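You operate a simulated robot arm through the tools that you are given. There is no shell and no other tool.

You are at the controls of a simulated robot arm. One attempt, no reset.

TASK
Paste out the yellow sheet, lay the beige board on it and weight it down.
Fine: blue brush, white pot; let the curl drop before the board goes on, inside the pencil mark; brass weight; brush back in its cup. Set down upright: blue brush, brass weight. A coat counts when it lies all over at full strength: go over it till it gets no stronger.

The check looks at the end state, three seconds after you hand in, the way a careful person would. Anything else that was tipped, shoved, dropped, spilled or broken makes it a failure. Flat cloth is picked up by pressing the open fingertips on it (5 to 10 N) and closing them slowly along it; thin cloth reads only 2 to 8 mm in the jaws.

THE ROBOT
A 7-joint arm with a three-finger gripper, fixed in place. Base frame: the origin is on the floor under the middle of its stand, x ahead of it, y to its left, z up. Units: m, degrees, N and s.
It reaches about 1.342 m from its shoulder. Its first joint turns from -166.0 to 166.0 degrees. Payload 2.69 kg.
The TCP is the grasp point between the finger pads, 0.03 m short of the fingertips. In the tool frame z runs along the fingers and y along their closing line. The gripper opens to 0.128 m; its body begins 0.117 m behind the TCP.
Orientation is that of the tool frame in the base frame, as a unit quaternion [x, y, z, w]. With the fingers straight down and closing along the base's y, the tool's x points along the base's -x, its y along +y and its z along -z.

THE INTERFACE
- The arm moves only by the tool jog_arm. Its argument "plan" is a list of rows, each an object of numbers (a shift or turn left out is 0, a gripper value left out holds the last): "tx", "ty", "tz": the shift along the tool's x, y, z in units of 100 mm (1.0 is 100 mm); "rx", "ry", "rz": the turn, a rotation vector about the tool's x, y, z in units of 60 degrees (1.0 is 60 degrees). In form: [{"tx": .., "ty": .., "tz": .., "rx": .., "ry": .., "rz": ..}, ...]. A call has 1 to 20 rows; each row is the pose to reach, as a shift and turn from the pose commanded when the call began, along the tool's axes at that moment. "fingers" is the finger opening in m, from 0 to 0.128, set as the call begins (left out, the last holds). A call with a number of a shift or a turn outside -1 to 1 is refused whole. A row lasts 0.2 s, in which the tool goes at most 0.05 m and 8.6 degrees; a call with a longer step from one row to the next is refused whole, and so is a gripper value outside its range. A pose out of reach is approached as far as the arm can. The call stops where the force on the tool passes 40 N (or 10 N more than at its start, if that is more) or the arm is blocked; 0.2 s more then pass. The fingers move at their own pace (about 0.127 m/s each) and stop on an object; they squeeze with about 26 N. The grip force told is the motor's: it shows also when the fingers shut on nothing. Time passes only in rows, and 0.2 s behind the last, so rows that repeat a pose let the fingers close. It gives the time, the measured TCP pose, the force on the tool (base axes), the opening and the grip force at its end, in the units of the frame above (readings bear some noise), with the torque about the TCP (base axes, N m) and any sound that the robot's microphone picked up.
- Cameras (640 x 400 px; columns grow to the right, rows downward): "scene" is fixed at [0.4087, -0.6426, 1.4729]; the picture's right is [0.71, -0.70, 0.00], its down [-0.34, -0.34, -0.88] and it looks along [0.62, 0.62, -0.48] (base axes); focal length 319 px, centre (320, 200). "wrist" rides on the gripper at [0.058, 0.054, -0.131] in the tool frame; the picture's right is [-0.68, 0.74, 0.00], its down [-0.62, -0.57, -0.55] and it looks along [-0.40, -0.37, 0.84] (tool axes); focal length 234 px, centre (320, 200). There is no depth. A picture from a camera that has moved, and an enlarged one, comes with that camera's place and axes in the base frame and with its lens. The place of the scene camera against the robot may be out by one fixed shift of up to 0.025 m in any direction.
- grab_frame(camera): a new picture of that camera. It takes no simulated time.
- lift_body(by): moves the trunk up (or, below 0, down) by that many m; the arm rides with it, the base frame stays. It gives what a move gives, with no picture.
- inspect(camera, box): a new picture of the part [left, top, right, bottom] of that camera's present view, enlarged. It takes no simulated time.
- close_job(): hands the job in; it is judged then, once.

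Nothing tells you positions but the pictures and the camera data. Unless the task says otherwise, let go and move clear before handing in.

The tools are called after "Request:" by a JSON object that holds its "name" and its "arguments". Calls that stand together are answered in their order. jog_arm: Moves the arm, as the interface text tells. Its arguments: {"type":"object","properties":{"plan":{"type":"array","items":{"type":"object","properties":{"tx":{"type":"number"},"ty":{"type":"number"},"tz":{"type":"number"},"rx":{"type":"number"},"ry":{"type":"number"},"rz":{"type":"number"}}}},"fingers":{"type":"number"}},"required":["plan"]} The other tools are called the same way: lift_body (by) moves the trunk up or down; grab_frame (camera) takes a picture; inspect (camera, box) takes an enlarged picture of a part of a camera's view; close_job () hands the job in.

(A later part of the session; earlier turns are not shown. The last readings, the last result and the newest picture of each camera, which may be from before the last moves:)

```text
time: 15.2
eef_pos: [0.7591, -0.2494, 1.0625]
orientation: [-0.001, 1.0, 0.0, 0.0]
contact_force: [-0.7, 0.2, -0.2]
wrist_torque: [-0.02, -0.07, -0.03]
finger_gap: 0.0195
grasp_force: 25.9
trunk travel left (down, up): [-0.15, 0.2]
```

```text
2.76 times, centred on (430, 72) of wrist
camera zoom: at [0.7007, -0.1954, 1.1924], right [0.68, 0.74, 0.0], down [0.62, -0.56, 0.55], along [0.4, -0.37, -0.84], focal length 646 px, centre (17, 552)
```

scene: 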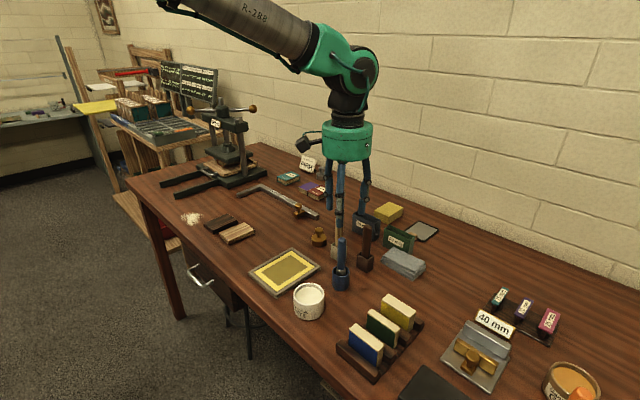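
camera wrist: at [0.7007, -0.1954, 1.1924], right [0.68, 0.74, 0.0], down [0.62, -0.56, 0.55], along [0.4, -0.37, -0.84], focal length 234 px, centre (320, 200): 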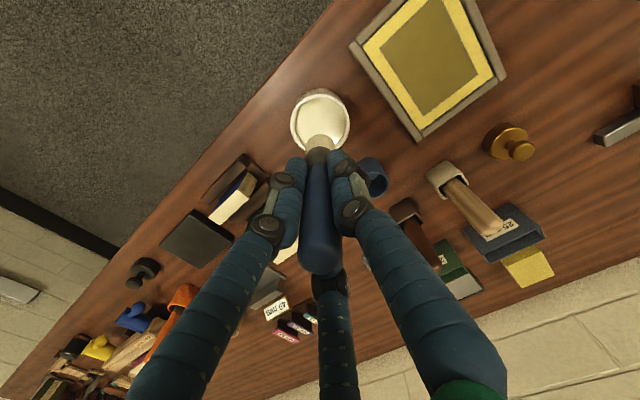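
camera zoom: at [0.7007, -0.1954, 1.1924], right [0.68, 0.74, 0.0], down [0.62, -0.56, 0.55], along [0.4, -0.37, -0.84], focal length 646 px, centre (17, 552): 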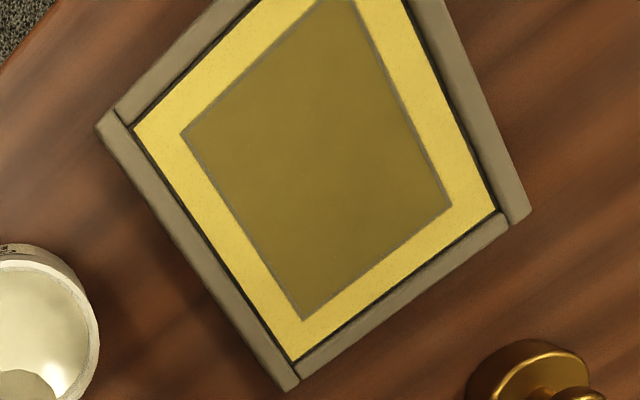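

The sheet surface lies at about z 0.866, spanning x 0.733–0.866 and y −0.158 to −0.059; the pencil rectangle is x 0.748–0.850, y −0.145 to −0.072. I move the loaded brush over the sheet's middle and go down in small steps.

Request:
{"name": "jog_arm", "arguments": {"plan": [{"tx": -0.2, "ty": 0.4}, {"tx": -0.4, "ty": 0.8}, {"tx": -0.4, "ty": 1.0}]}}

Request:
{"name": "jog_arm", "arguments": {"plan": [{"ty": 0.4}, {"ty": 0.4, "tz": 0.4}, {"ty": 0.4, "tz": 0.8}, {"ty": 0.4, "tz": 1.0}]}}

Request:
{"name": "inspect", "arguments": {"camera": "scene", "box": [230, 190, 350, 300]}}

```text
time: 16.0
eef_pos: [0.7997, -0.1481, 1.0623]
orientation: [0.0, 1.0, 0.0, 0.0]
contact_force: [0.4, 0.7, -0.9]
wrist_torque: [-0.07, 0.04, -0.01]
finger_gap: 0.0193
grasp_force: 26.0
trunk travel left (down, up): [-0.15, 0.2]
```

```text
time: 17.0
eef_pos: [0.7999, -0.1095, 0.9604]
orientation: [0.0, 1.0, 0.0, 0.0]
contact_force: [0.1, 0.3, -0.7]
wrist_torque: [0.04, -0.01, 0.0]
finger_gap: 0.0192
grasp_force: 26.2
trunk travel left (down, up): [-0.15, 0.2]
```

```text
3.64 times, centred on (290, 245) of scene
camera zoom: at [0.4087, -0.6426, 1.4729], right [0.71, -0.7, 0.0], down [-0.34, -0.34, -0.88], along [0.62, 0.62, -0.48], focal length 1160 px, centre (429, 36)
```

zoom: 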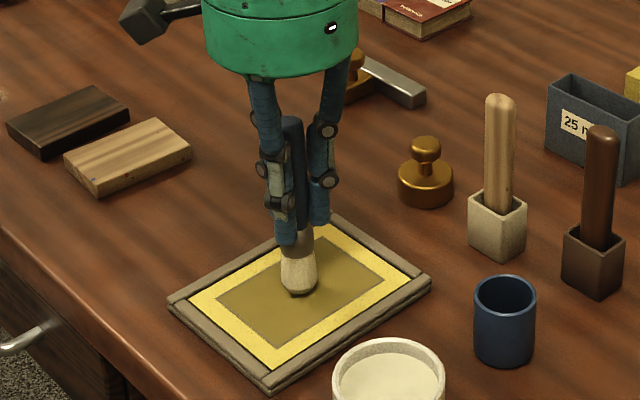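

The brush hovers about 1 cm above the sheet's middle. I lower in small steps until I feel light contact.

Request:
{"name": "jog_arm", "arguments": {"plan": [{"tz": 0.03}, {"tz": 0.06}]}}

Request:
{"name": "jog_arm", "arguments": {"plan": [{"tz": 0.02}, {"tz": 0.04}]}}

```text
time: 17.6
eef_pos: [0.7985, -0.1082, 0.9551]
orientation: [-0.001, 1.0, 0.0, 0.001]
contact_force: [-0.2, -0.7, 0.3]
wrist_torque: [0.02, -0.01, 0.01]
finger_gap: 0.0194
grasp_force: 26.3
trunk travel left (down, up): [-0.15, 0.2]
```

```text
time: 18.2
eef_pos: [0.8006, -0.1084, 0.9548]
orientation: [-0.001, 1.0, 0.0, 0.002]
contact_force: [-3.1, 0.4, 21.1]
wrist_torque: [0.05, 0.26, -0.01]
finger_gap: 0.0194
grasp_force: 26.2
trunk travel left (down, up): [-0.15, 0.2]
```

Contact at TCP z about 0.955 with 21 N, a bit firm; I back off 2 mm to lighten the pressure.

Request:
{"name": "jog_arm", "arguments": {"plan": [{"tz": -0.02}]}}

Request:
{"name": "inspect", "arguments": {"camera": "scene", "box": [230, 220, 350, 300]}}

```text
time: 18.6
eef_pos: [0.8004, -0.1082, 0.9539]
orientation: [-0.001, 1.0, 0.0, 0.001]
contact_force: [3.7, -0.7, 14.5]
wrist_torque: [-0.03, -0.27, -0.01]
finger_gap: 0.0195
grasp_force: 26.0
trunk travel left (down, up): [-0.15, 0.2]
```

```text
5.00 times, centred on (290, 260) of scene
camera zoom: at [0.4087, -0.6426, 1.4729], right [0.71, -0.7, 0.0], down [-0.34, -0.34, -0.88], along [0.62, 0.62, -0.48], focal length 1595 px, centre (470, -100)
```

zoom: 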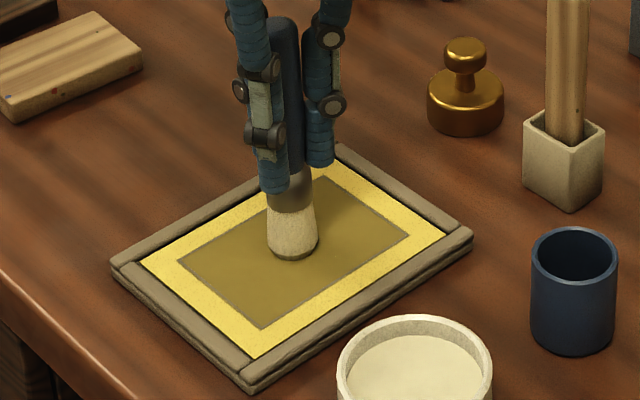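

Force is 14.5 N. I ease off another 1.5 mm and try a short stroke to see whether paste transfers.

Request:
{"name": "jog_arm", "arguments": {"plan": [{"tz": -0.015}, {"tz": -0.015, "tx": 0.1}, {"tz": -0.015, "tx": 0.2}, {"tz": -0.015, "tx": 0.3}]}}

Request:
{"name": "inspect", "arguments": {"camera": "scene", "box": [230, 220, 350, 300]}}

Request:
{"name": "grab_frame", "arguments": {"camera": "wrist"}}

```text
time: 19.6
eef_pos: [0.7693, -0.109, 0.9552]
orientation: [0.0, 1.0, 0.0, -0.001]
contact_force: [-0.6, 0.1, 8.8]
wrist_torque: [0.06, 0.11, -0.03]
finger_gap: 0.0191
grasp_force: 26.4
trunk travel left (down, up): [-0.15, 0.2]
```

```text
5.00 times, centred on (290, 260) of scene
camera zoom: at [0.4087, -0.6426, 1.4729], right [0.71, -0.7, 0.0], down [-0.34, -0.34, -0.88], along [0.62, 0.62, -0.48], focal length 1595 px, centre (470, -100)
```

zoom: 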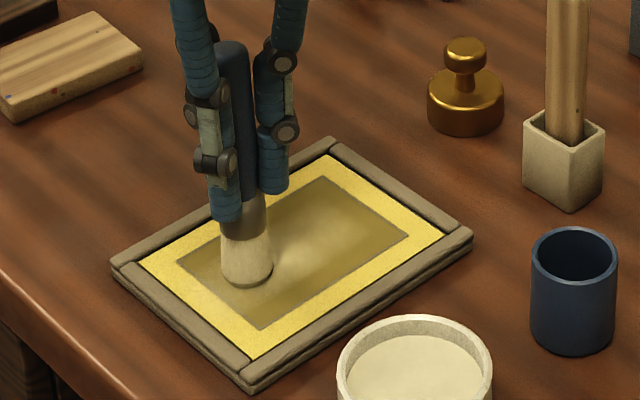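

```text
taken
camera wrist: at [0.7109, -0.0552, 1.0851], right [0.68, 0.74, 0.0], down [0.62, -0.57, 0.55], along [0.4, -0.37, -0.84], focal length 234 px, centre (320, 200)
```

wrist: 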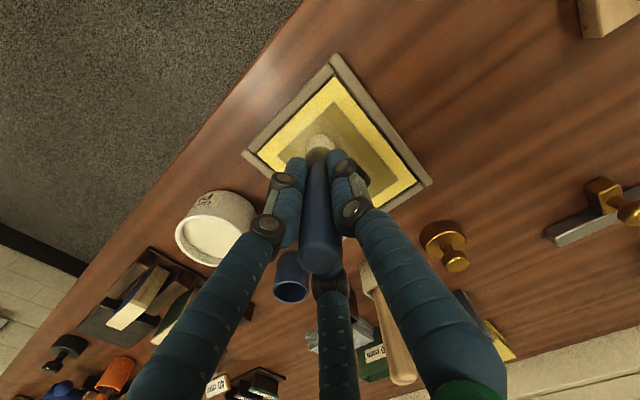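

Paste transfers lightly at about 9 N. I check the brush footprint against the sheet edges from the wrist before painting near the rails.

Request:
{"name": "inspect", "arguments": {"camera": "wrist", "box": [240, 50, 440, 220]}}

```text
2.35 times, centred on (340, 135) of wrist
camera zoom: at [0.7109, -0.0552, 1.0851], right [0.68, 0.74, 0.0], down [0.62, -0.57, 0.55], along [0.4, -0.37, -0.84], focal length 551 px, centre (273, 353)
```

zoom: 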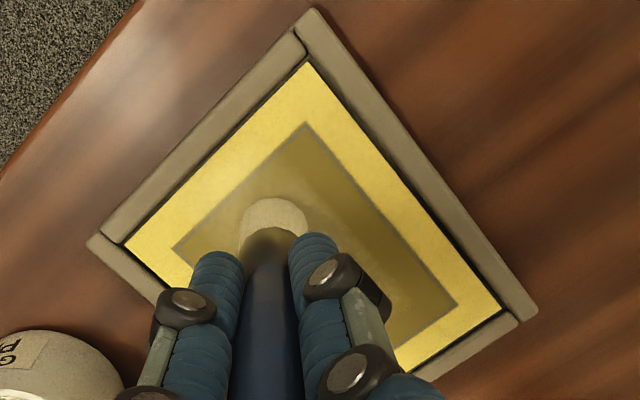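

Brush footprint is centred under the TCP; sheet spans x 0.734–0.867, y −0.160 to −0.060. I paint the first two lanes along the near (−y) side, keeping off the rails.

Request:
{"name": "jog_arm", "arguments": {"plan": [{"tx": 0.1, "ty": -0.18}, {"tx": 0.2, "ty": -0.35}, {"tx": -0.05, "ty": -0.35}, {"tx": -0.31, "ty": -0.35}, {"tx": -0.57, "ty": -0.35}, {"tx": -0.82, "ty": -0.35}, {"tx": -0.82, "ty": -0.185}, {"tx": -0.57, "ty": -0.185}, {"tx": -0.31, "ty": -0.185}, {"tx": -0.05, "ty": -0.185}, {"tx": 0.2, "ty": -0.185}]}}

Request:
{"name": "inspect", "arguments": {"camera": "scene", "box": [230, 220, 350, 300]}}

Request:
{"name": "inspect", "arguments": {"camera": "wrist", "box": [240, 30, 460, 220]}}

```text
time: 22.0
eef_pos: [0.7491, -0.1263, 0.955]
orientation: [0.0, 1.0, 0.0, 0.0]
contact_force: [-0.2, -0.2, 0.5]
wrist_torque: [0.0, 0.06, -0.04]
finger_gap: 0.0195
grasp_force: 26.4
trunk travel left (down, up): [-0.15, 0.2]
```

```text
5.00 times, centred on (290, 260) of scene
camera zoom: at [0.4087, -0.6426, 1.4729], right [0.71, -0.7, 0.0], down [-0.34, -0.34, -0.88], along [0.62, 0.62, -0.48], focal length 1595 px, centre (470, -100)
```

zoom: 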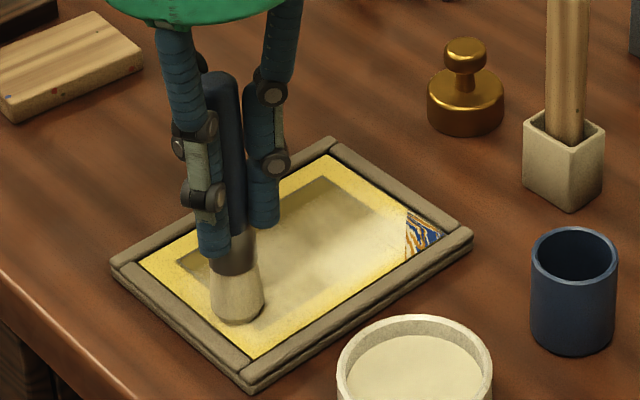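

```text
2.11 times, centred on (350, 125) of wrist
camera zoom: at [0.6903, -0.0733, 1.0859], right [0.68, 0.74, 0.0], down [0.62, -0.56, 0.55], along [0.4, -0.37, -0.84], focal length 493 px, centre (257, 358)
```

zoom: 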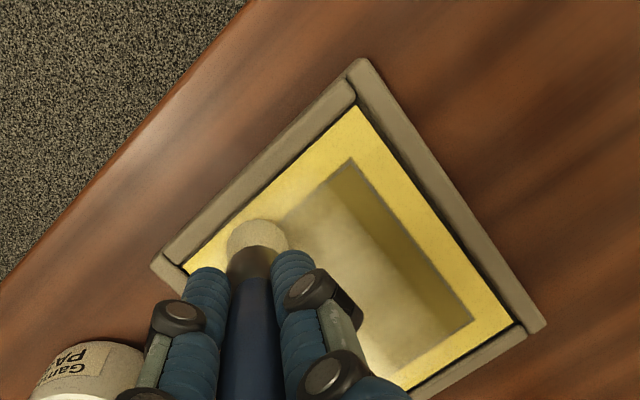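

The corner at (x max, y min) has curled up, showing its marbled underside, as expected from wetting; I'll keep away from it. I continue with the remaining lanes toward +y.

Request:
{"name": "jog_arm", "arguments": {"plan": [{"tz": 0.006}, {"ty": 0.175, "tz": 0.008}, {"tx": -0.26, "ty": 0.175, "tz": 0.008}, {"tx": -0.52, "ty": 0.175, "tz": 0.008}, {"tx": -0.78, "ty": 0.175, "tz": 0.008}, {"tx": -1.0, "ty": 0.175, "tz": 0.008}, {"tx": -1.0, "ty": 0.35, "tz": 0.008}, {"tx": -0.74, "ty": 0.35, "tz": 0.008}, {"tx": -0.48, "ty": 0.35, "tz": 0.008}, {"tx": -0.22, "ty": 0.35, "tz": 0.008}, {"tx": 0.0, "ty": 0.35, "tz": 0.008}, {"tx": 0.0, "ty": 0.515, "tz": 0.008}, {"tx": -0.26, "ty": 0.515, "tz": 0.008}, {"tx": -0.52, "ty": 0.515, "tz": 0.008}, {"tx": -0.78, "ty": 0.515, "tz": 0.008}, {"tx": -1.0, "ty": 0.515, "tz": 0.008}]}}

Request:
{"name": "inspect", "arguments": {"camera": "scene", "box": [230, 220, 350, 300]}}

Request:
{"name": "grab_frame", "arguments": {"camera": "wrist"}}

```text
time: 25.4
eef_pos: [0.8498, -0.0731, 0.9535]
orientation: [0.0, 1.0, 0.0, 0.001]
contact_force: [0.8, -0.4, 3.6]
wrist_torque: [0.0, -0.14, 0.0]
finger_gap: 0.0193
grasp_force: 26.5
trunk travel left (down, up): [-0.15, 0.2]
```

```text
5.00 times, centred on (290, 260) of scene
camera zoom: at [0.4087, -0.6426, 1.4729], right [0.71, -0.7, 0.0], down [-0.34, -0.34, -0.88], along [0.62, 0.62, -0.48], focal length 1595 px, centre (470, -100)
```

zoom: 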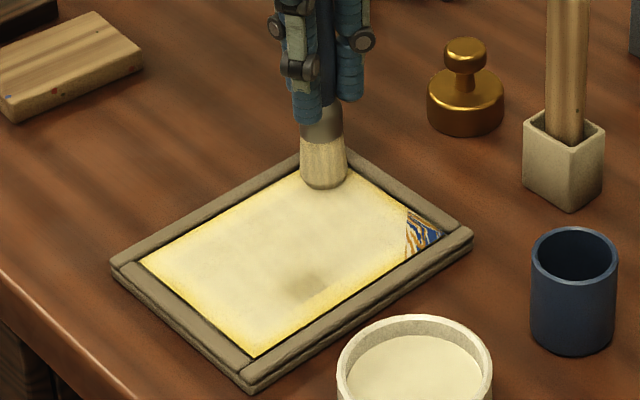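

```text
taken
camera wrist: at [0.7913, -0.0218, 1.085], right [0.68, 0.74, 0.0], down [0.62, -0.56, 0.55], along [0.41, -0.37, -0.84], focal length 234 px, centre (320, 200)
```

wrist: 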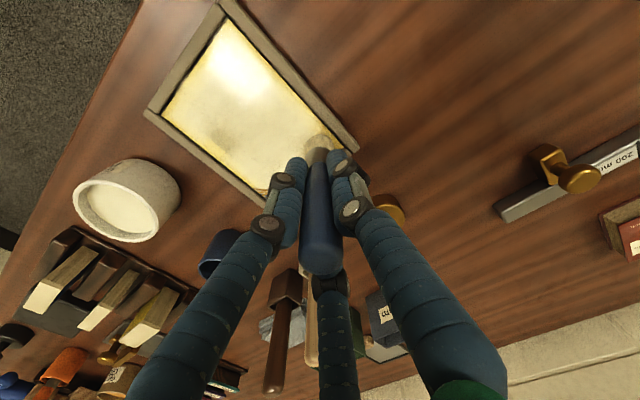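

Nearly the whole sheet has a first coat, with one darker spot and yellowish edges remaining. I lift, go back to the pot and reload the brush.

Request:
{"name": "jog_arm", "arguments": {"plan": [{"tz": -0.3}, {"tz": -0.75}, {"tz": -0.75, "tx": 0.15, "ty": -0.3}, {"tz": -0.75, "tx": 0.3, "ty": -0.6}, {"tz": -0.75, "tx": 0.46, "ty": -0.88}]}}

Request:
{"name": "jog_arm", "arguments": {"plan": [{"tx": 0.15, "ty": -0.3}, {"tx": 0.3, "ty": -0.6}, {"tx": 0.46, "ty": -0.88}, {"tx": 0.46, "ty": -0.88, "tz": 0.2}, {"tx": 0.46, "ty": -0.88, "tz": 0.38}]}}

Request:
{"name": "inspect", "arguments": {"camera": "scene", "box": [230, 200, 390, 325]}}

```text
time: 26.6
eef_pos: [0.804, -0.1629, 1.0285]
orientation: [-0.001, 1.0, -0.001, 0.0]
contact_force: [-0.5, 0.0, -0.5]
wrist_torque: [0.01, 0.02, -0.01]
finger_gap: 0.0193
grasp_force: 25.7
trunk travel left (down, up): [-0.15, 0.2]
```

```text
time: 27.8
eef_pos: [0.7583, -0.2507, 0.99]
orientation: [-0.001, 1.0, -0.001, 0.0]
contact_force: [-0.4, 0.4, -1.0]
wrist_torque: [-0.01, -0.01, 0.01]
finger_gap: 0.0195
grasp_force: 26.3
trunk travel left (down, up): [-0.15, 0.2]
```

```text
3.20 times, centred on (310, 262) of scene
camera zoom: at [0.4087, -0.6426, 1.4729], right [0.71, -0.7, 0.0], down [-0.34, -0.34, -0.88], along [0.62, 0.62, -0.48], focal length 1021 px, centre (352, 0)
```

zoom: 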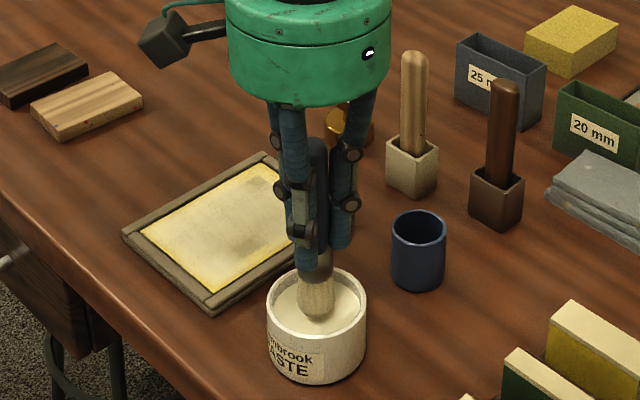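

The brush is just above the paste. I lower in small steps to a light touch.

Request:
{"name": "jog_arm", "arguments": {"plan": [{"tz": 0.03}, {"tz": 0.05}]}}

```text
time: 28.4
eef_pos: [0.7573, -0.2521, 0.9857]
orientation: [-0.001, 1.0, 0.0, -0.001]
contact_force: [0.2, 0.2, -0.8]
wrist_torque: [0.02, 0.01, 0.01]
finger_gap: 0.0196
grasp_force: 26.3
trunk travel left (down, up): [-0.15, 0.2]
```

Request:
{"name": "jog_arm", "arguments": {"plan": [{"tz": 0.02}, {"tz": 0.03}]}}

Request:
{"name": "inspect", "arguments": {"camera": "scene", "box": [270, 240, 350, 325]}}

```text
time: 29.0
eef_pos: [0.7581, -0.2518, 0.9838]
orientation: [0.0, 1.0, 0.0, 0.0]
contact_force: [-0.4, 0.6, 4.3]
wrist_torque: [0.03, 0.01, 0.0]
finger_gap: 0.0194
grasp_force: 25.3
trunk travel left (down, up): [-0.15, 0.2]
```

```text
4.71 times, centred on (310, 282) of scene
camera zoom: at [0.4087, -0.6426, 1.4729], right [0.71, -0.7, 0.0], down [-0.34, -0.34, -0.88], along [0.62, 0.62, -0.48], focal length 1501 px, centre (367, -188)
```

zoom: 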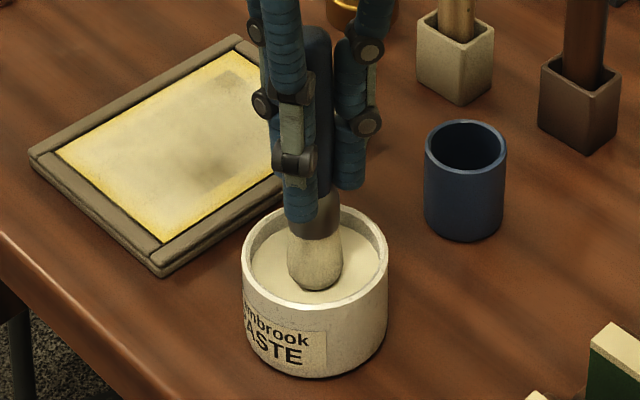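

Light 4 N contact, loaded. I lift and look at the sheet to see where paste is missing.

Request:
{"name": "jog_arm", "arguments": {"plan": [{"tz": -0.2}, {"tz": -0.5}, {"tz": -0.8}]}}

Request:
{"name": "inspect", "arguments": {"camera": "wrist", "box": [330, 0, 540, 150]}}

Request:
{"name": "inspect", "arguments": {"camera": "scene", "box": [230, 200, 350, 300]}}

```text
time: 29.8
eef_pos: [0.756, -0.2515, 1.0632]
orientation: [0.001, 1.0, 0.001, 0.0]
contact_force: [0.4, 0.1, 0.0]
wrist_torque: [0.02, 0.01, -0.02]
finger_gap: 0.0194
grasp_force: 26.2
trunk travel left (down, up): [-0.15, 0.2]
```

```text
2.67 times, centred on (435, 75) of wrist
camera zoom: at [0.6986, -0.1981, 1.1937], right [0.68, 0.74, 0.0], down [0.62, -0.57, 0.55], along [0.4, -0.37, -0.84], focal length 624 px, centre (13, 533)
```

zoom: 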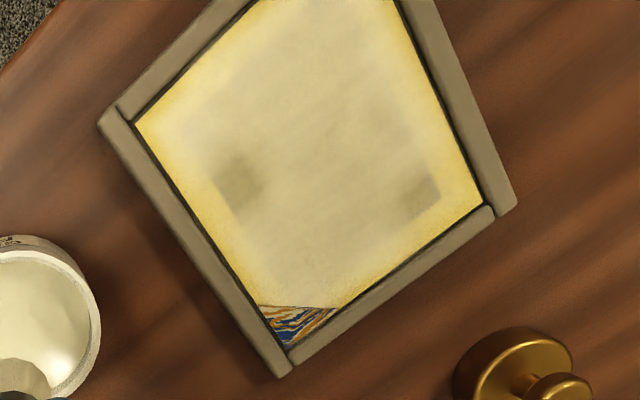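

```text
4.00 times, centred on (290, 250) of scene
camera zoom: at [0.4087, -0.6426, 1.4729], right [0.71, -0.7, 0.0], down [-0.34, -0.34, -0.88], along [0.62, 0.62, -0.48], focal length 1276 px, centre (440, 0)
```

zoom: 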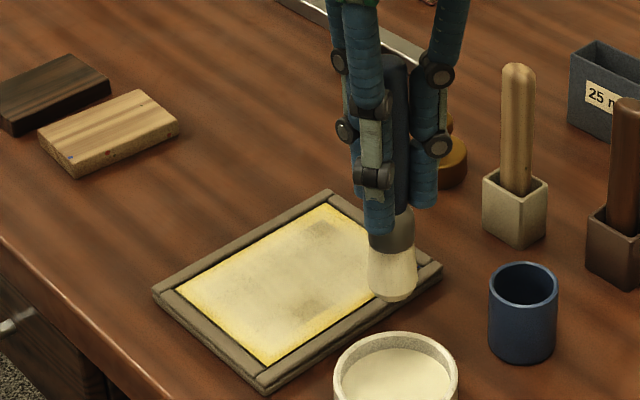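

Two weak spots at about (0.784, −0.135) and (0.847, −0.078), thin edges, and the curled corner spans about 29 mm from (0.867, −0.160). I go back to the sheet at the weak spot, staying clear of the curl.

Request:
{"name": "jog_arm", "arguments": {"plan": [{"tx": -0.14, "ty": 0.4}, {"tx": -0.28, "ty": 0.8}, {"tx": -0.28, "ty": 1.0}]}}

Request:
{"name": "jog_arm", "arguments": {"plan": [{"ty": 0.165, "tz": 0.4}, {"ty": 0.165, "tz": 0.8}, {"ty": 0.165, "tz": 1.0}, {"ty": 0.165, "tz": 1.0}]}}

Request:
{"name": "jog_arm", "arguments": {"plan": [{"tz": 0.06}, {"tz": 0.09}]}}

```text
time: 30.6
eef_pos: [0.7851, -0.1503, 1.0636]
orientation: [-0.001, 1.0, 0.0, 0.0]
contact_force: [-0.3, 0.6, -0.3]
wrist_torque: [-0.06, 0.0, 0.0]
finger_gap: 0.0197
grasp_force: 26.2
trunk travel left (down, up): [-0.15, 0.2]
```

```text
time: 31.6
eef_pos: [0.7844, -0.1345, 0.9638]
orientation: [-0.001, 1.0, 0.0, 0.0]
contact_force: [0.6, 0.2, -0.1]
wrist_torque: [0.01, 0.02, 0.01]
finger_gap: 0.0198
grasp_force: 25.5
trunk travel left (down, up): [-0.15, 0.2]
```

```text
time: 32.2
eef_pos: [0.7861, -0.1355, 0.9537]
orientation: [-0.001, 1.0, 0.0, 0.002]
contact_force: [-0.3, 1.2, 1.1]
wrist_torque: [0.0, 0.02, -0.02]
finger_gap: 0.0196
grasp_force: 26.1
trunk travel left (down, up): [-0.15, 0.2]
```

Just touching (1 N). I press 1 mm more and go round the perimeter, staying inside the rails and clear of the curl.

Request:
{"name": "jog_arm", "arguments": {"plan": [{"tz": 0.008}, {"tx": 0.25, "ty": 0.0, "tz": 0.008}, {"tx": 0.37, "ty": -0.11, "tz": 0.008}, {"tx": 0.11, "ty": -0.11, "tz": 0.008}, {"tx": -0.15, "ty": -0.11, "tz": 0.008}, {"tx": -0.4, "ty": -0.11, "tz": 0.008}, {"tx": -0.15, "ty": -0.11, "tz": 0.008}, {"tx": 0.11, "ty": -0.11, "tz": 0.008}, {"tx": 0.37, "ty": -0.11, "tz": 0.008}]}}

Request:
{"name": "inspect", "arguments": {"camera": "scene", "box": [230, 220, 350, 300]}}

Request:
{"name": "inspect", "arguments": {"camera": "wrist", "box": [230, 30, 450, 220]}}

```text
time: 34.2
eef_pos: [0.7492, -0.1451, 0.9547]
orientation: [-0.001, 1.0, -0.001, 0.001]
contact_force: [-3.7, 1.3, 18.0]
wrist_torque: [0.12, 0.31, 0.02]
finger_gap: 0.0192
grasp_force: 25.9
trunk travel left (down, up): [-0.15, 0.2]
```

```text
5.00 times, centred on (290, 260) of scene
camera zoom: at [0.4087, -0.6426, 1.4729], right [0.71, -0.7, 0.0], down [-0.34, -0.34, -0.88], along [0.62, 0.62, -0.48], focal length 1595 px, centre (470, -100)
```

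zoom: 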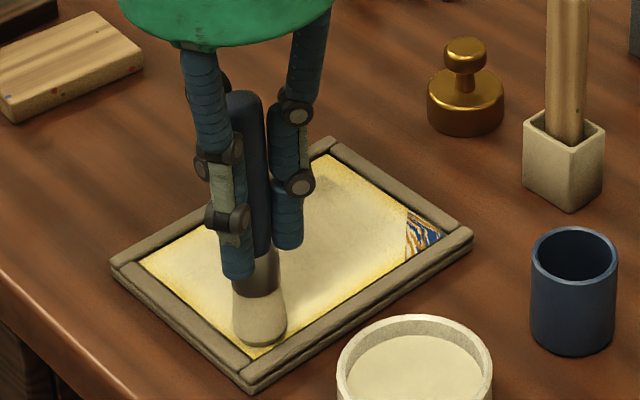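

```text
2.11 times, centred on (340, 125) of wrist
camera zoom: at [0.6899, -0.0925, 1.0845], right [0.68, 0.74, 0.0], down [0.62, -0.56, 0.55], along [0.4, -0.37, -0.84], focal length 493 px, centre (278, 358)
```

zoom: 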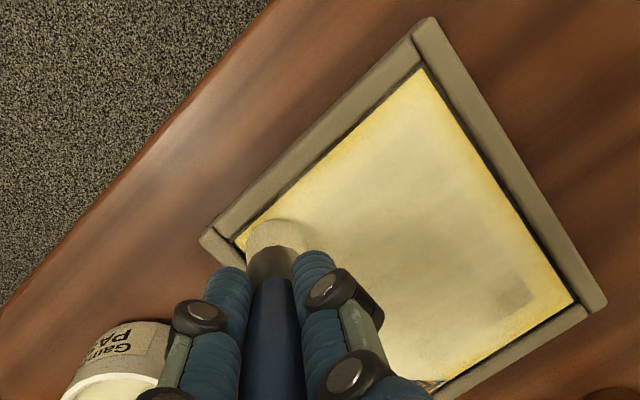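

Force climbed to 18 N at the corner, so I ease off a little and continue along the −x and +y edges.

Request:
{"name": "jog_arm", "arguments": {"plan": [{"tz": -0.008}, {"ty": 0.26, "tz": -0.006}, {"ty": 0.49, "tz": -0.006}, {"ty": 0.72, "tz": -0.006}, {"ty": 0.49, "tz": -0.006}, {"ty": 0.26, "tz": -0.006}, {"ty": 0.49, "tz": -0.006}, {"ty": 0.72, "tz": -0.006}, {"tx": -0.26, "ty": 0.72, "tz": -0.006}, {"tx": -0.52, "ty": 0.72, "tz": -0.006}, {"tx": -0.78, "ty": 0.72, "tz": -0.006}, {"tx": -1.0, "ty": 0.72, "tz": -0.006}, {"tx": -1.0, "ty": 0.56, "tz": -0.006}, {"tx": -1.0, "ty": 0.33, "tz": -0.006}, {"tx": -1.0, "ty": 0.56, "tz": -0.006}, {"tx": -1.0, "ty": 0.72, "tz": -0.006}]}}

Request:
{"name": "inspect", "arguments": {"camera": "scene", "box": [230, 220, 350, 300]}}

Request:
{"name": "inspect", "arguments": {"camera": "wrist", "box": [130, 0, 370, 220]}}

```text
time: 37.6
eef_pos: [0.8483, -0.0742, 0.9541]
orientation: [0.0, 1.0, 0.0, 0.0]
contact_force: [-0.2, 2.9, 10.0]
wrist_torque: [0.22, 0.0, -0.02]
finger_gap: 0.0194
grasp_force: 26.0
trunk travel left (down, up): [-0.15, 0.2]
```

```text
5.00 times, centred on (290, 260) of scene
camera zoom: at [0.4087, -0.6426, 1.4729], right [0.71, -0.7, 0.0], down [-0.34, -0.34, -0.88], along [0.62, 0.62, -0.48], focal length 1595 px, centre (470, -100)
```

zoom: 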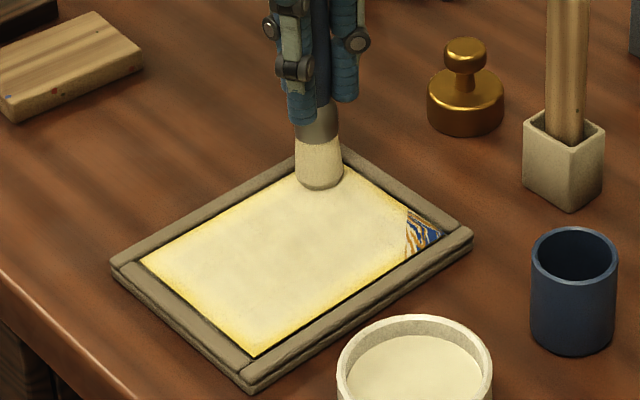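

```text
1.82 times, centred on (250, 110) of wrist
camera zoom: at [0.7894, -0.0198, 1.0845], right [0.68, 0.74, 0.0], down [0.62, -0.57, 0.55], along [0.4, -0.37, -0.84], focal length 426 px, centre (447, 364)
```

zoom: 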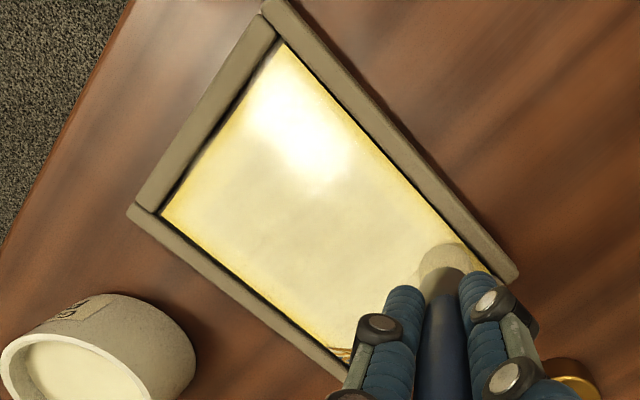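

Coverage is getting even; the corner is still curled. I go over the +x edge and the interior lanes again.

Request:
{"name": "jog_arm", "arguments": {"plan": [{"tx": -0.05, "ty": -0.01}, {"tx": -0.05, "ty": -0.21}, {"tx": -0.05, "ty": -0.42}, {"tx": -0.05, "ty": -0.21}, {"tx": 0.03, "ty": -0.175}, {"tx": 0.28, "ty": -0.175}, {"tx": 0.53, "ty": -0.175}, {"tx": 0.78, "ty": -0.175}, {"tx": 0.99, "ty": -0.175}, {"tx": 0.99, "ty": -0.36}, {"tx": 0.73, "ty": -0.36}, {"tx": 0.48, "ty": -0.36}, {"tx": 0.23, "ty": -0.36}, {"tx": -0.02, "ty": -0.36}, {"tx": 0.1, "ty": -0.54}, {"tx": 0.38, "ty": -0.54}, {"tx": 0.63, "ty": -0.54}, {"tx": 0.88, "ty": -0.54}, {"tx": 0.99, "ty": -0.54}]}}

Request:
{"name": "inspect", "arguments": {"camera": "scene", "box": [230, 220, 350, 300]}}

Request:
{"name": "inspect", "arguments": {"camera": "wrist", "box": [230, 30, 470, 220]}}

```text
time: 41.6
eef_pos: [0.7488, -0.1272, 0.9538]
orientation: [-0.001, 1.0, 0.0, 0.001]
contact_force: [-0.8, -0.8, 10.4]
wrist_torque: [0.03, 0.01, -0.03]
finger_gap: 0.0196
grasp_force: 25.5
trunk travel left (down, up): [-0.15, 0.2]
```

```text
5.00 times, centred on (290, 260) of scene
camera zoom: at [0.4087, -0.6426, 1.4729], right [0.71, -0.7, 0.0], down [-0.34, -0.34, -0.88], along [0.62, 0.62, -0.48], focal length 1595 px, centre (470, -100)
```

zoom: 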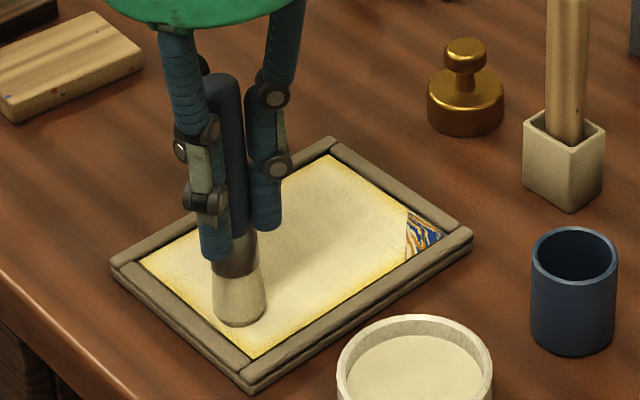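

```text
2.11 times, centred on (350, 125) of wrist
camera zoom: at [0.6907, -0.0742, 1.0845], right [0.68, 0.74, 0.0], down [0.62, -0.56, 0.55], along [0.4, -0.37, -0.84], focal length 493 px, centre (257, 358)
```

zoom: 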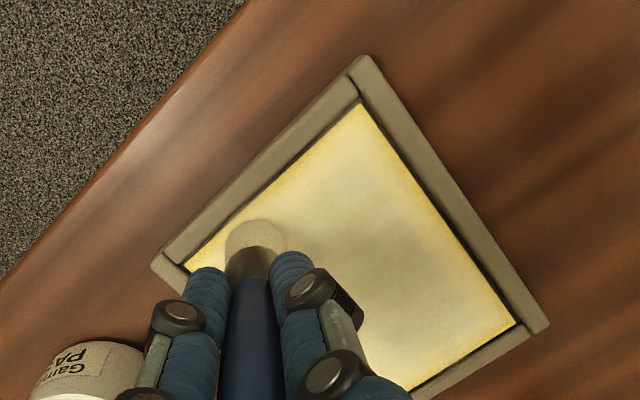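

Good even coat; the edges still look thin. I lift, look at the sheet unobstructed, and reload the brush.

Request:
{"name": "jog_arm", "arguments": {"plan": [{"tz": -0.3}, {"tz": -0.75}, {"tz": -0.8, "tx": -0.03, "ty": -0.4}, {"tz": -0.8, "tx": -0.06, "ty": -0.8}, {"tz": -0.8, "tx": -0.09, "ty": -1.0}]}}

Request:
{"name": "jog_arm", "arguments": {"plan": [{"ty": -0.22}, {"ty": -0.22, "tz": 0.25}, {"ty": -0.22, "tz": 0.45}, {"ty": -0.22, "tz": 0.48}]}}

Request:
{"name": "jog_arm", "arguments": {"plan": [{"tz": 0.02}, {"tz": 0.03}]}}

```text
time: 42.8
eef_pos: [0.7587, -0.2299, 1.0322]
orientation: [0.0, 1.0, 0.0, 0.0]
contact_force: [0.5, -1.0, -0.6]
wrist_torque: [0.05, 0.05, -0.01]
finger_gap: 0.0196
grasp_force: 25.5
trunk travel left (down, up): [-0.15, 0.2]
```

```text
time: 43.8
eef_pos: [0.7586, -0.2501, 0.9847]
orientation: [-0.001, 1.0, 0.0, 0.0]
contact_force: [-0.5, 0.8, -0.8]
wrist_torque: [0.0, -0.01, 0.01]
finger_gap: 0.0195
grasp_force: 25.3
trunk travel left (down, up): [-0.15, 0.2]
```

```text
time: 44.4
eef_pos: [0.7582, -0.2502, 0.983]
orientation: [-0.001, 1.0, 0.0, 0.001]
contact_force: [-1.1, 1.0, 7.5]
wrist_torque: [0.11, 0.14, 0.0]
finger_gap: 0.0199
grasp_force: 25.8
trunk travel left (down, up): [-0.15, 0.2]
```

Touched the paste at 7.5 N. I lift and check the sheet and the curl.

Request:
{"name": "jog_arm", "arguments": {"plan": [{"tz": -0.25}, {"tz": -0.5}, {"tz": -0.8}, {"tz": -0.8}]}}

Request:
{"name": "inspect", "arguments": {"camera": "wrist", "box": [330, 0, 540, 150]}}

Request:
{"name": "inspect", "arguments": {"camera": "scene", "box": [230, 200, 350, 300]}}

```text
time: 45.4
eef_pos: [0.7589, -0.25, 1.0616]
orientation: [-0.001, 1.0, 0.0, 0.0]
contact_force: [-1.2, -0.4, -1.0]
wrist_torque: [0.02, -0.03, 0.0]
finger_gap: 0.0197
grasp_force: 25.5
trunk travel left (down, up): [-0.15, 0.2]
```

```text
2.67 times, centred on (435, 75) of wrist
camera zoom: at [0.6997, -0.1964, 1.1932], right [0.68, 0.74, 0.0], down [0.62, -0.56, 0.55], along [0.4, -0.37, -0.84], focal length 624 px, centre (13, 533)
```

zoom: 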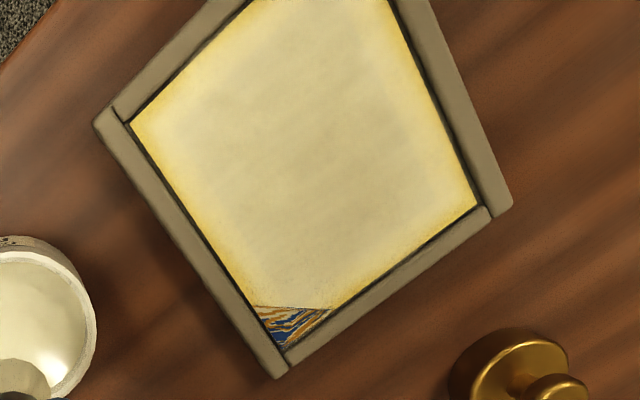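

```text
4.00 times, centred on (290, 250) of scene
camera zoom: at [0.4087, -0.6426, 1.4729], right [0.71, -0.7, 0.0], down [-0.34, -0.34, -0.88], along [0.62, 0.62, -0.48], focal length 1276 px, centre (440, 0)
```

zoom: 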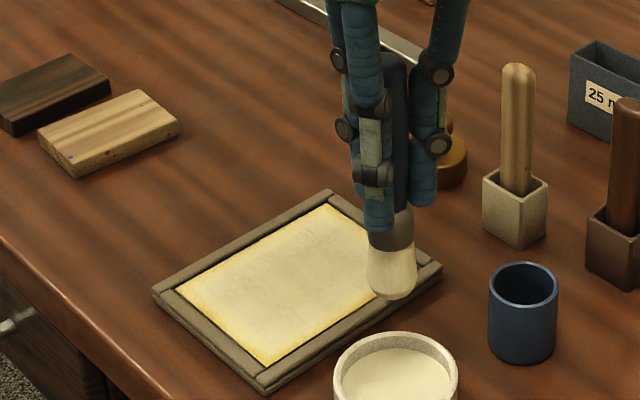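

The interior is even and strong; only the margins within a few mm of the rails are thin. With the fresh load I'll do repeated perimeter strokes.

Request:
{"name": "jog_arm", "arguments": {"plan": [{"ty": 0.4}, {"ty": 0.8}, {"ty": 1.0}]}}

Request:
{"name": "jog_arm", "arguments": {"plan": [{"ty": 0.2, "tz": 0.4}, {"ty": 0.2, "tz": 0.8}, {"ty": 0.2, "tz": 0.98}, {"ty": 0.2, "tz": 0.98}]}}

Request:
{"name": "jog_arm", "arguments": {"plan": [{"tz": 0.06}, {"tz": 0.095}]}}

```text
time: 46.2
eef_pos: [0.7599, -0.1491, 1.0614]
orientation: [0.0, 1.0, 0.0, 0.0]
contact_force: [-0.6, -0.2, -0.3]
wrist_torque: [-0.02, -0.02, 0.03]
finger_gap: 0.0197
grasp_force: 25.9
trunk travel left (down, up): [-0.15, 0.2]
```

```text
time: 47.2
eef_pos: [0.7589, -0.1309, 0.9652]
orientation: [0.0, 1.0, -0.001, 0.0]
contact_force: [0.3, 0.7, -0.5]
wrist_torque: [0.03, 0.01, -0.02]
finger_gap: 0.0196
grasp_force: 25.9
trunk travel left (down, up): [-0.15, 0.2]
```

```text
time: 47.8
eef_pos: [0.7578, -0.1303, 0.9545]
orientation: [-0.001, 1.0, 0.0, 0.0]
contact_force: [0.0, -0.8, 0.4]
wrist_torque: [0.02, 0.01, 0.01]
finger_gap: 0.0195
grasp_force: 26.4
trunk travel left (down, up): [-0.15, 0.2]
```

Light contact. I press slightly and stroke the −y edge back and forth, short of the curl.

Request:
{"name": "jog_arm", "arguments": {"plan": [{"tz": 0.01}, {"tx": 0.11, "ty": -0.1, "tz": 0.01}, {"tx": 0.11, "ty": -0.17, "tz": 0.01}, {"tx": -0.135, "ty": -0.17, "tz": 0.01}, {"tx": -0.385, "ty": -0.17, "tz": 0.01}, {"tx": -0.635, "ty": -0.17, "tz": 0.01}, {"tx": -0.385, "ty": -0.17, "tz": 0.01}, {"tx": -0.135, "ty": -0.17, "tz": 0.01}, {"tx": 0.11, "ty": -0.17, "tz": 0.01}, {"tx": -0.135, "ty": -0.17, "tz": 0.01}, {"tx": -0.385, "ty": -0.17, "tz": 0.01}, {"tx": -0.635, "ty": -0.17, "tz": 0.01}, {"tx": -0.385, "ty": -0.17, "tz": 0.01}, {"tx": -0.135, "ty": -0.17, "tz": 0.01}, {"tx": 0.11, "ty": -0.17, "tz": 0.01}]}}

Request:
{"name": "inspect", "arguments": {"camera": "scene", "box": [230, 220, 350, 300]}}

Request:
{"name": "inspect", "arguments": {"camera": "wrist", "box": [230, 30, 470, 220]}}

```text
time: 51.0
eef_pos: [0.7469, -0.1471, 0.9554]
orientation: [-0.001, 1.0, 0.0, 0.0]
contact_force: [-2.0, -0.3, 4.2]
wrist_torque: [0.07, 0.16, 0.05]
finger_gap: 0.0194
grasp_force: 26.1
trunk travel left (down, up): [-0.15, 0.2]
```

```text
5.00 times, centred on (290, 260) of scene
camera zoom: at [0.4087, -0.6426, 1.4729], right [0.71, -0.7, 0.0], down [-0.34, -0.34, -0.88], along [0.62, 0.62, -0.48], focal length 1595 px, centre (470, -100)
```

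zoom: 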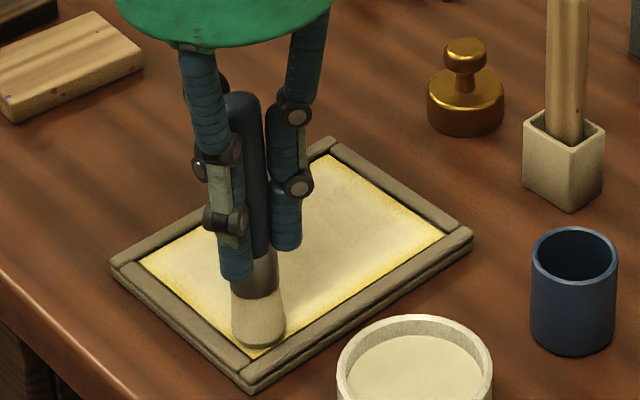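

```text
2.11 times, centred on (350, 125) of wrist
camera zoom: at [0.6883, -0.0933, 1.0851], right [0.68, 0.74, 0.0], down [0.62, -0.56, 0.55], along [0.4, -0.37, -0.84], focal length 493 px, centre (257, 358)
```

zoom: 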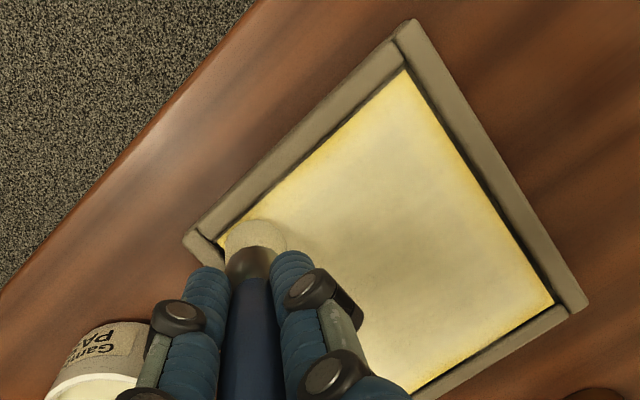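

The curl has dropped; the corner lies flat again. I stroke the full −y edge into that corner, then up the +x edge and along the +y edge.

Request:
{"name": "jog_arm", "arguments": {"plan": [{"tx": -0.25}, {"tx": -0.5}, {"tx": -0.75}, {"tx": -1.0}, {"tx": -0.8}, {"tx": -1.0}]}}

Request:
{"name": "jog_arm", "arguments": {"plan": [{"tx": -0.06, "ty": 0.0}, {"tx": -0.06, "ty": 0.2}, {"tx": -0.06, "ty": 0.0}, {"tx": -0.06, "ty": 0.25}, {"tx": -0.06, "ty": 0.5}, {"tx": -0.06, "ty": 0.74}, {"tx": -0.06, "ty": 0.5}, {"tx": -0.06, "ty": 0.25}, {"tx": -0.06, "ty": 0.0}, {"tx": -0.06, "ty": 0.25}, {"tx": -0.06, "ty": 0.5}, {"tx": -0.06, "ty": 0.74}]}}

Request:
{"name": "inspect", "arguments": {"camera": "scene", "box": [230, 220, 350, 300]}}

Request:
{"name": "inspect", "arguments": {"camera": "wrist", "box": [130, 0, 370, 220]}}

```text
time: 52.4
eef_pos: [0.8473, -0.1479, 0.9547]
orientation: [-0.001, 1.0, 0.0, 0.0]
contact_force: [-1.4, 0.6, 2.0]
wrist_torque: [0.04, 0.03, 0.01]
finger_gap: 0.0196
grasp_force: 26.3
trunk travel left (down, up): [-0.15, 0.2]
```

```text
time: 55.0
eef_pos: [0.8532, -0.0727, 0.9554]
orientation: [0.0, 1.0, 0.0, 0.001]
contact_force: [-0.4, 1.2, 3.3]
wrist_torque: [0.12, 0.02, -0.01]
finger_gap: 0.0194
grasp_force: 25.7
trunk travel left (down, up): [-0.15, 0.2]
```

```text
5.00 times, centred on (290, 260) of scene
camera zoom: at [0.4087, -0.6426, 1.4729], right [0.71, -0.7, 0.0], down [-0.34, -0.34, -0.88], along [0.62, 0.62, -0.48], focal length 1595 px, centre (470, -100)
```

zoom: 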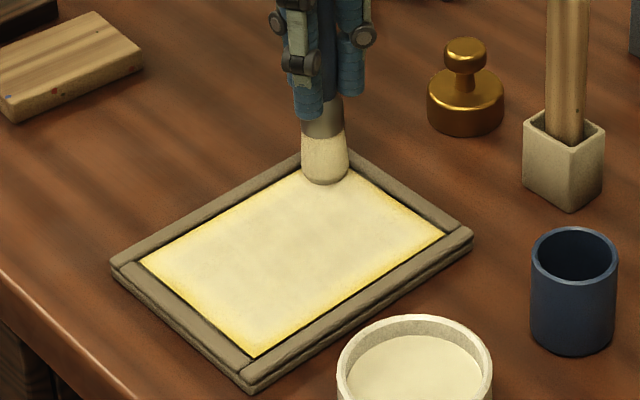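

```text
1.82 times, centred on (250, 110) of wrist
camera zoom: at [0.7948, -0.0188, 1.0851], right [0.68, 0.74, 0.0], down [0.62, -0.57, 0.55], along [0.4, -0.37, -0.84], focal length 426 px, centre (447, 364)
```

zoom: 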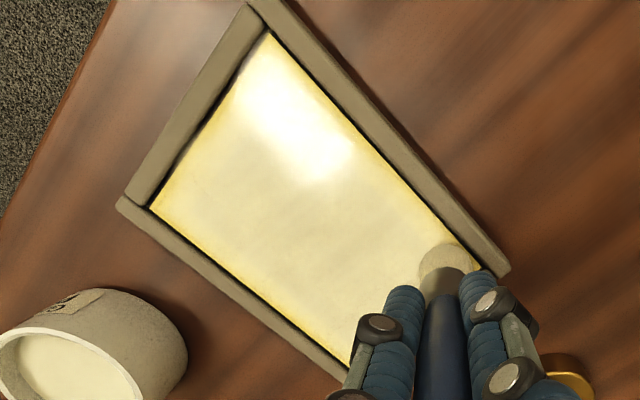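

The coat is now strong except thin margins. I continue along the +y edge and then the −x edge.

Request:
{"name": "jog_arm", "arguments": {"plan": [{"tx": 0.25, "ty": 0.01}, {"tx": 0.5, "ty": 0.01}, {"tx": 0.75, "ty": 0.01}, {"tx": 1.0, "ty": 0.01}, {"tx": 0.75, "ty": 0.01}, {"tx": 0.5, "ty": 0.01}, {"tx": 0.25, "ty": 0.01}, {"tx": 0.0, "ty": 0.01}, {"tx": 0.25, "ty": 0.01}, {"tx": 0.5, "ty": 0.01}, {"tx": 0.75, "ty": 0.01}, {"tx": 1.0, "ty": 0.01}]}}

Request:
{"name": "jog_arm", "arguments": {"plan": [{"tx": 0.06}, {"tx": 0.06, "ty": -0.25}, {"tx": 0.06, "ty": -0.5}, {"tx": 0.06, "ty": -0.74}, {"tx": 0.06, "ty": -0.5}, {"tx": 0.06, "ty": -0.25}, {"tx": 0.06, "ty": 0.0}, {"tx": 0.06, "ty": -0.25}, {"tx": 0.06, "ty": -0.5}, {"tx": 0.06, "ty": -0.74}]}}

Request:
{"name": "inspect", "arguments": {"camera": "scene", "box": [230, 220, 350, 300]}}

Request:
{"name": "inspect", "arguments": {"camera": "wrist", "box": [230, 30, 470, 220]}}

```text
time: 57.6
eef_pos: [0.7521, -0.0718, 0.9546]
orientation: [-0.001, 1.0, -0.001, -0.001]
contact_force: [-2.4, 0.1, 7.2]
wrist_torque: [0.04, 0.28, 0.0]
finger_gap: 0.0193
grasp_force: 26.0
trunk travel left (down, up): [-0.15, 0.2]
```

```text
time: 59.8
eef_pos: [0.7467, -0.1466, 0.9547]
orientation: [0.0, 1.0, 0.0, 0.001]
contact_force: [0.2, -0.4, 1.8]
wrist_torque: [-0.1, 0.0, 0.0]
finger_gap: 0.0194
grasp_force: 25.9
trunk travel left (down, up): [-0.15, 0.2]
```

```text
5.00 times, centred on (290, 260) of scene
camera zoom: at [0.4087, -0.6426, 1.4729], right [0.71, -0.7, 0.0], down [-0.34, -0.34, -0.88], along [0.62, 0.62, -0.48], focal length 1595 px, centre (470, -100)
```

zoom: 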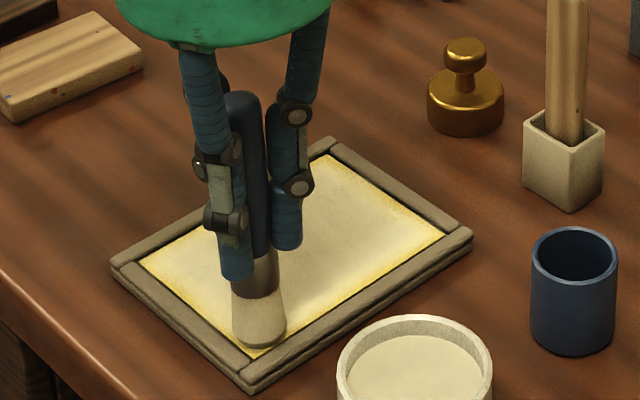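

```text
2.11 times, centred on (350, 125) of wrist
camera zoom: at [0.6884, -0.0934, 1.0852], right [0.68, 0.74, 0.0], down [0.62, -0.56, 0.55], along [0.4, -0.37, -0.84], focal length 493 px, centre (257, 358)
```

zoom: 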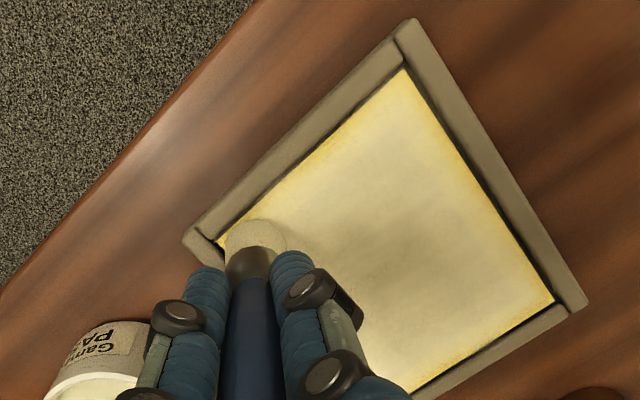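

Margins are improving. I'll reload and do one more full coat, comparing before and after.

Request:
{"name": "jog_arm", "arguments": {"plan": [{"tz": -0.3}, {"tz": -0.75}, {"tz": -0.8, "tx": -0.03, "ty": -0.4}, {"tz": -0.8, "tx": -0.06, "ty": -0.8}, {"tz": -0.8, "tx": -0.12, "ty": -1.0}]}}

Request:
{"name": "jog_arm", "arguments": {"plan": [{"tz": 0.25}, {"tz": 0.45}, {"tz": 0.49}]}}

Request:
{"name": "jog_arm", "arguments": {"plan": [{"tz": 0.02}, {"tz": 0.03}]}}

Request:
{"name": "jog_arm", "arguments": {"plan": [{"tz": -0.25}, {"tz": -0.5}, {"tz": -0.8}, {"tz": -0.8}]}}

Request:
{"name": "inspect", "arguments": {"camera": "wrist", "box": [330, 0, 540, 150]}}

Request:
{"name": "inspect", "arguments": {"camera": "scene", "box": [230, 200, 350, 300]}}

```text
time: 61.0
eef_pos: [0.759, -0.2464, 1.0353]
orientation: [-0.001, 1.0, 0.0, 0.0]
contact_force: [0.3, -0.3, -1.1]
wrist_torque: [0.01, 0.01, -0.02]
finger_gap: 0.0195
grasp_force: 26.2
trunk travel left (down, up): [-0.15, 0.2]
```

```text
time: 61.8
eef_pos: [0.7601, -0.2466, 0.9859]
orientation: [0.0, 1.0, 0.0, 0.0]
contact_force: [-0.3, 0.3, -0.1]
wrist_torque: [0.01, 0.04, 0.01]
finger_gap: 0.0195
grasp_force: 25.9
trunk travel left (down, up): [-0.15, 0.2]
```

```text
time: 62.4
eef_pos: [0.7594, -0.2459, 0.9831]
orientation: [-0.001, 1.0, 0.0, 0.0]
contact_force: [-2.3, 1.1, 9.9]
wrist_torque: [0.11, 0.24, -0.02]
finger_gap: 0.0196
grasp_force: 25.4
trunk travel left (down, up): [-0.15, 0.2]
```

```text
time: 63.4
eef_pos: [0.7593, -0.2459, 1.0626]
orientation: [0.0, 1.0, 0.0, 0.0]
contact_force: [-0.6, -0.3, -0.4]
wrist_torque: [0.01, 0.0, 0.01]
finger_gap: 0.0198
grasp_force: 26.0
trunk travel left (down, up): [-0.15, 0.2]
```

```text
2.67 times, centred on (435, 75) of wrist
camera zoom: at [0.701, -0.1924, 1.1926], right [0.68, 0.74, 0.0], down [0.62, -0.56, 0.55], along [0.4, -0.37, -0.84], focal length 624 px, centre (13, 533)
```

zoom: 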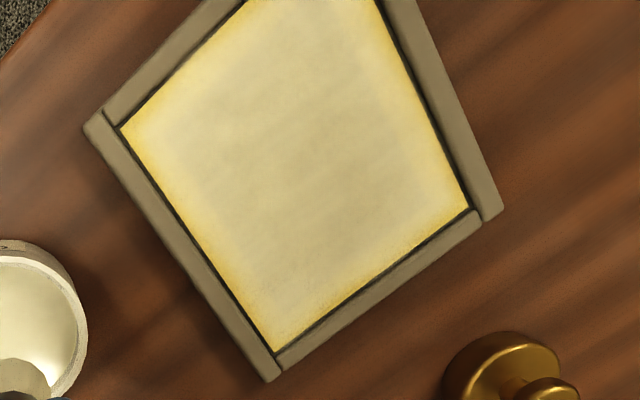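

```text
4.00 times, centred on (290, 250) of scene
camera zoom: at [0.4087, -0.6426, 1.4729], right [0.71, -0.7, 0.0], down [-0.34, -0.34, -0.88], along [0.62, 0.62, -0.48], focal length 1276 px, centre (440, 0)
```

zoom: 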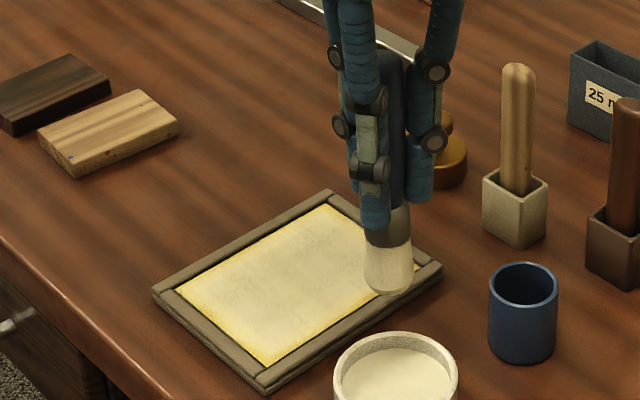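

The coat is uniform inside, with just a thin yellow fringe at the rails. One more loaded round, going 1 mm closer to the rails.

Request:
{"name": "jog_arm", "arguments": {"plan": [{"ty": 0.4}, {"ty": 0.8}, {"ty": 1.0}]}}

Request:
{"name": "jog_arm", "arguments": {"plan": [{"ty": 0.16, "tz": 0.4}, {"ty": 0.16, "tz": 0.8}, {"ty": 0.16, "tz": 0.98}, {"ty": 0.16, "tz": 0.98}]}}

Request:
{"name": "jog_arm", "arguments": {"plan": [{"tz": 0.06}, {"tz": 0.1}]}}

```text
time: 64.2
eef_pos: [0.7604, -0.145, 1.0616]
orientation: [-0.001, 1.0, -0.001, 0.0]
contact_force: [1.0, 0.5, 0.7]
wrist_torque: [-0.05, -0.01, -0.01]
finger_gap: 0.0194
grasp_force: 25.9
trunk travel left (down, up): [-0.15, 0.2]
```

```text
time: 65.2
eef_pos: [0.7593, -0.1296, 0.9648]
orientation: [-0.001, 1.0, 0.0, -0.001]
contact_force: [0.3, -0.2, -0.5]
wrist_torque: [-0.01, 0.01, -0.02]
finger_gap: 0.0195
grasp_force: 25.5
trunk travel left (down, up): [-0.15, 0.2]
```

```text
time: 65.8
eef_pos: [0.7596, -0.1291, 0.9552]
orientation: [-0.001, 1.0, 0.0, 0.0]
contact_force: [-0.4, 0.1, 2.9]
wrist_torque: [0.05, 0.07, 0.01]
finger_gap: 0.0193
grasp_force: 25.0
trunk travel left (down, up): [-0.15, 0.2]
```

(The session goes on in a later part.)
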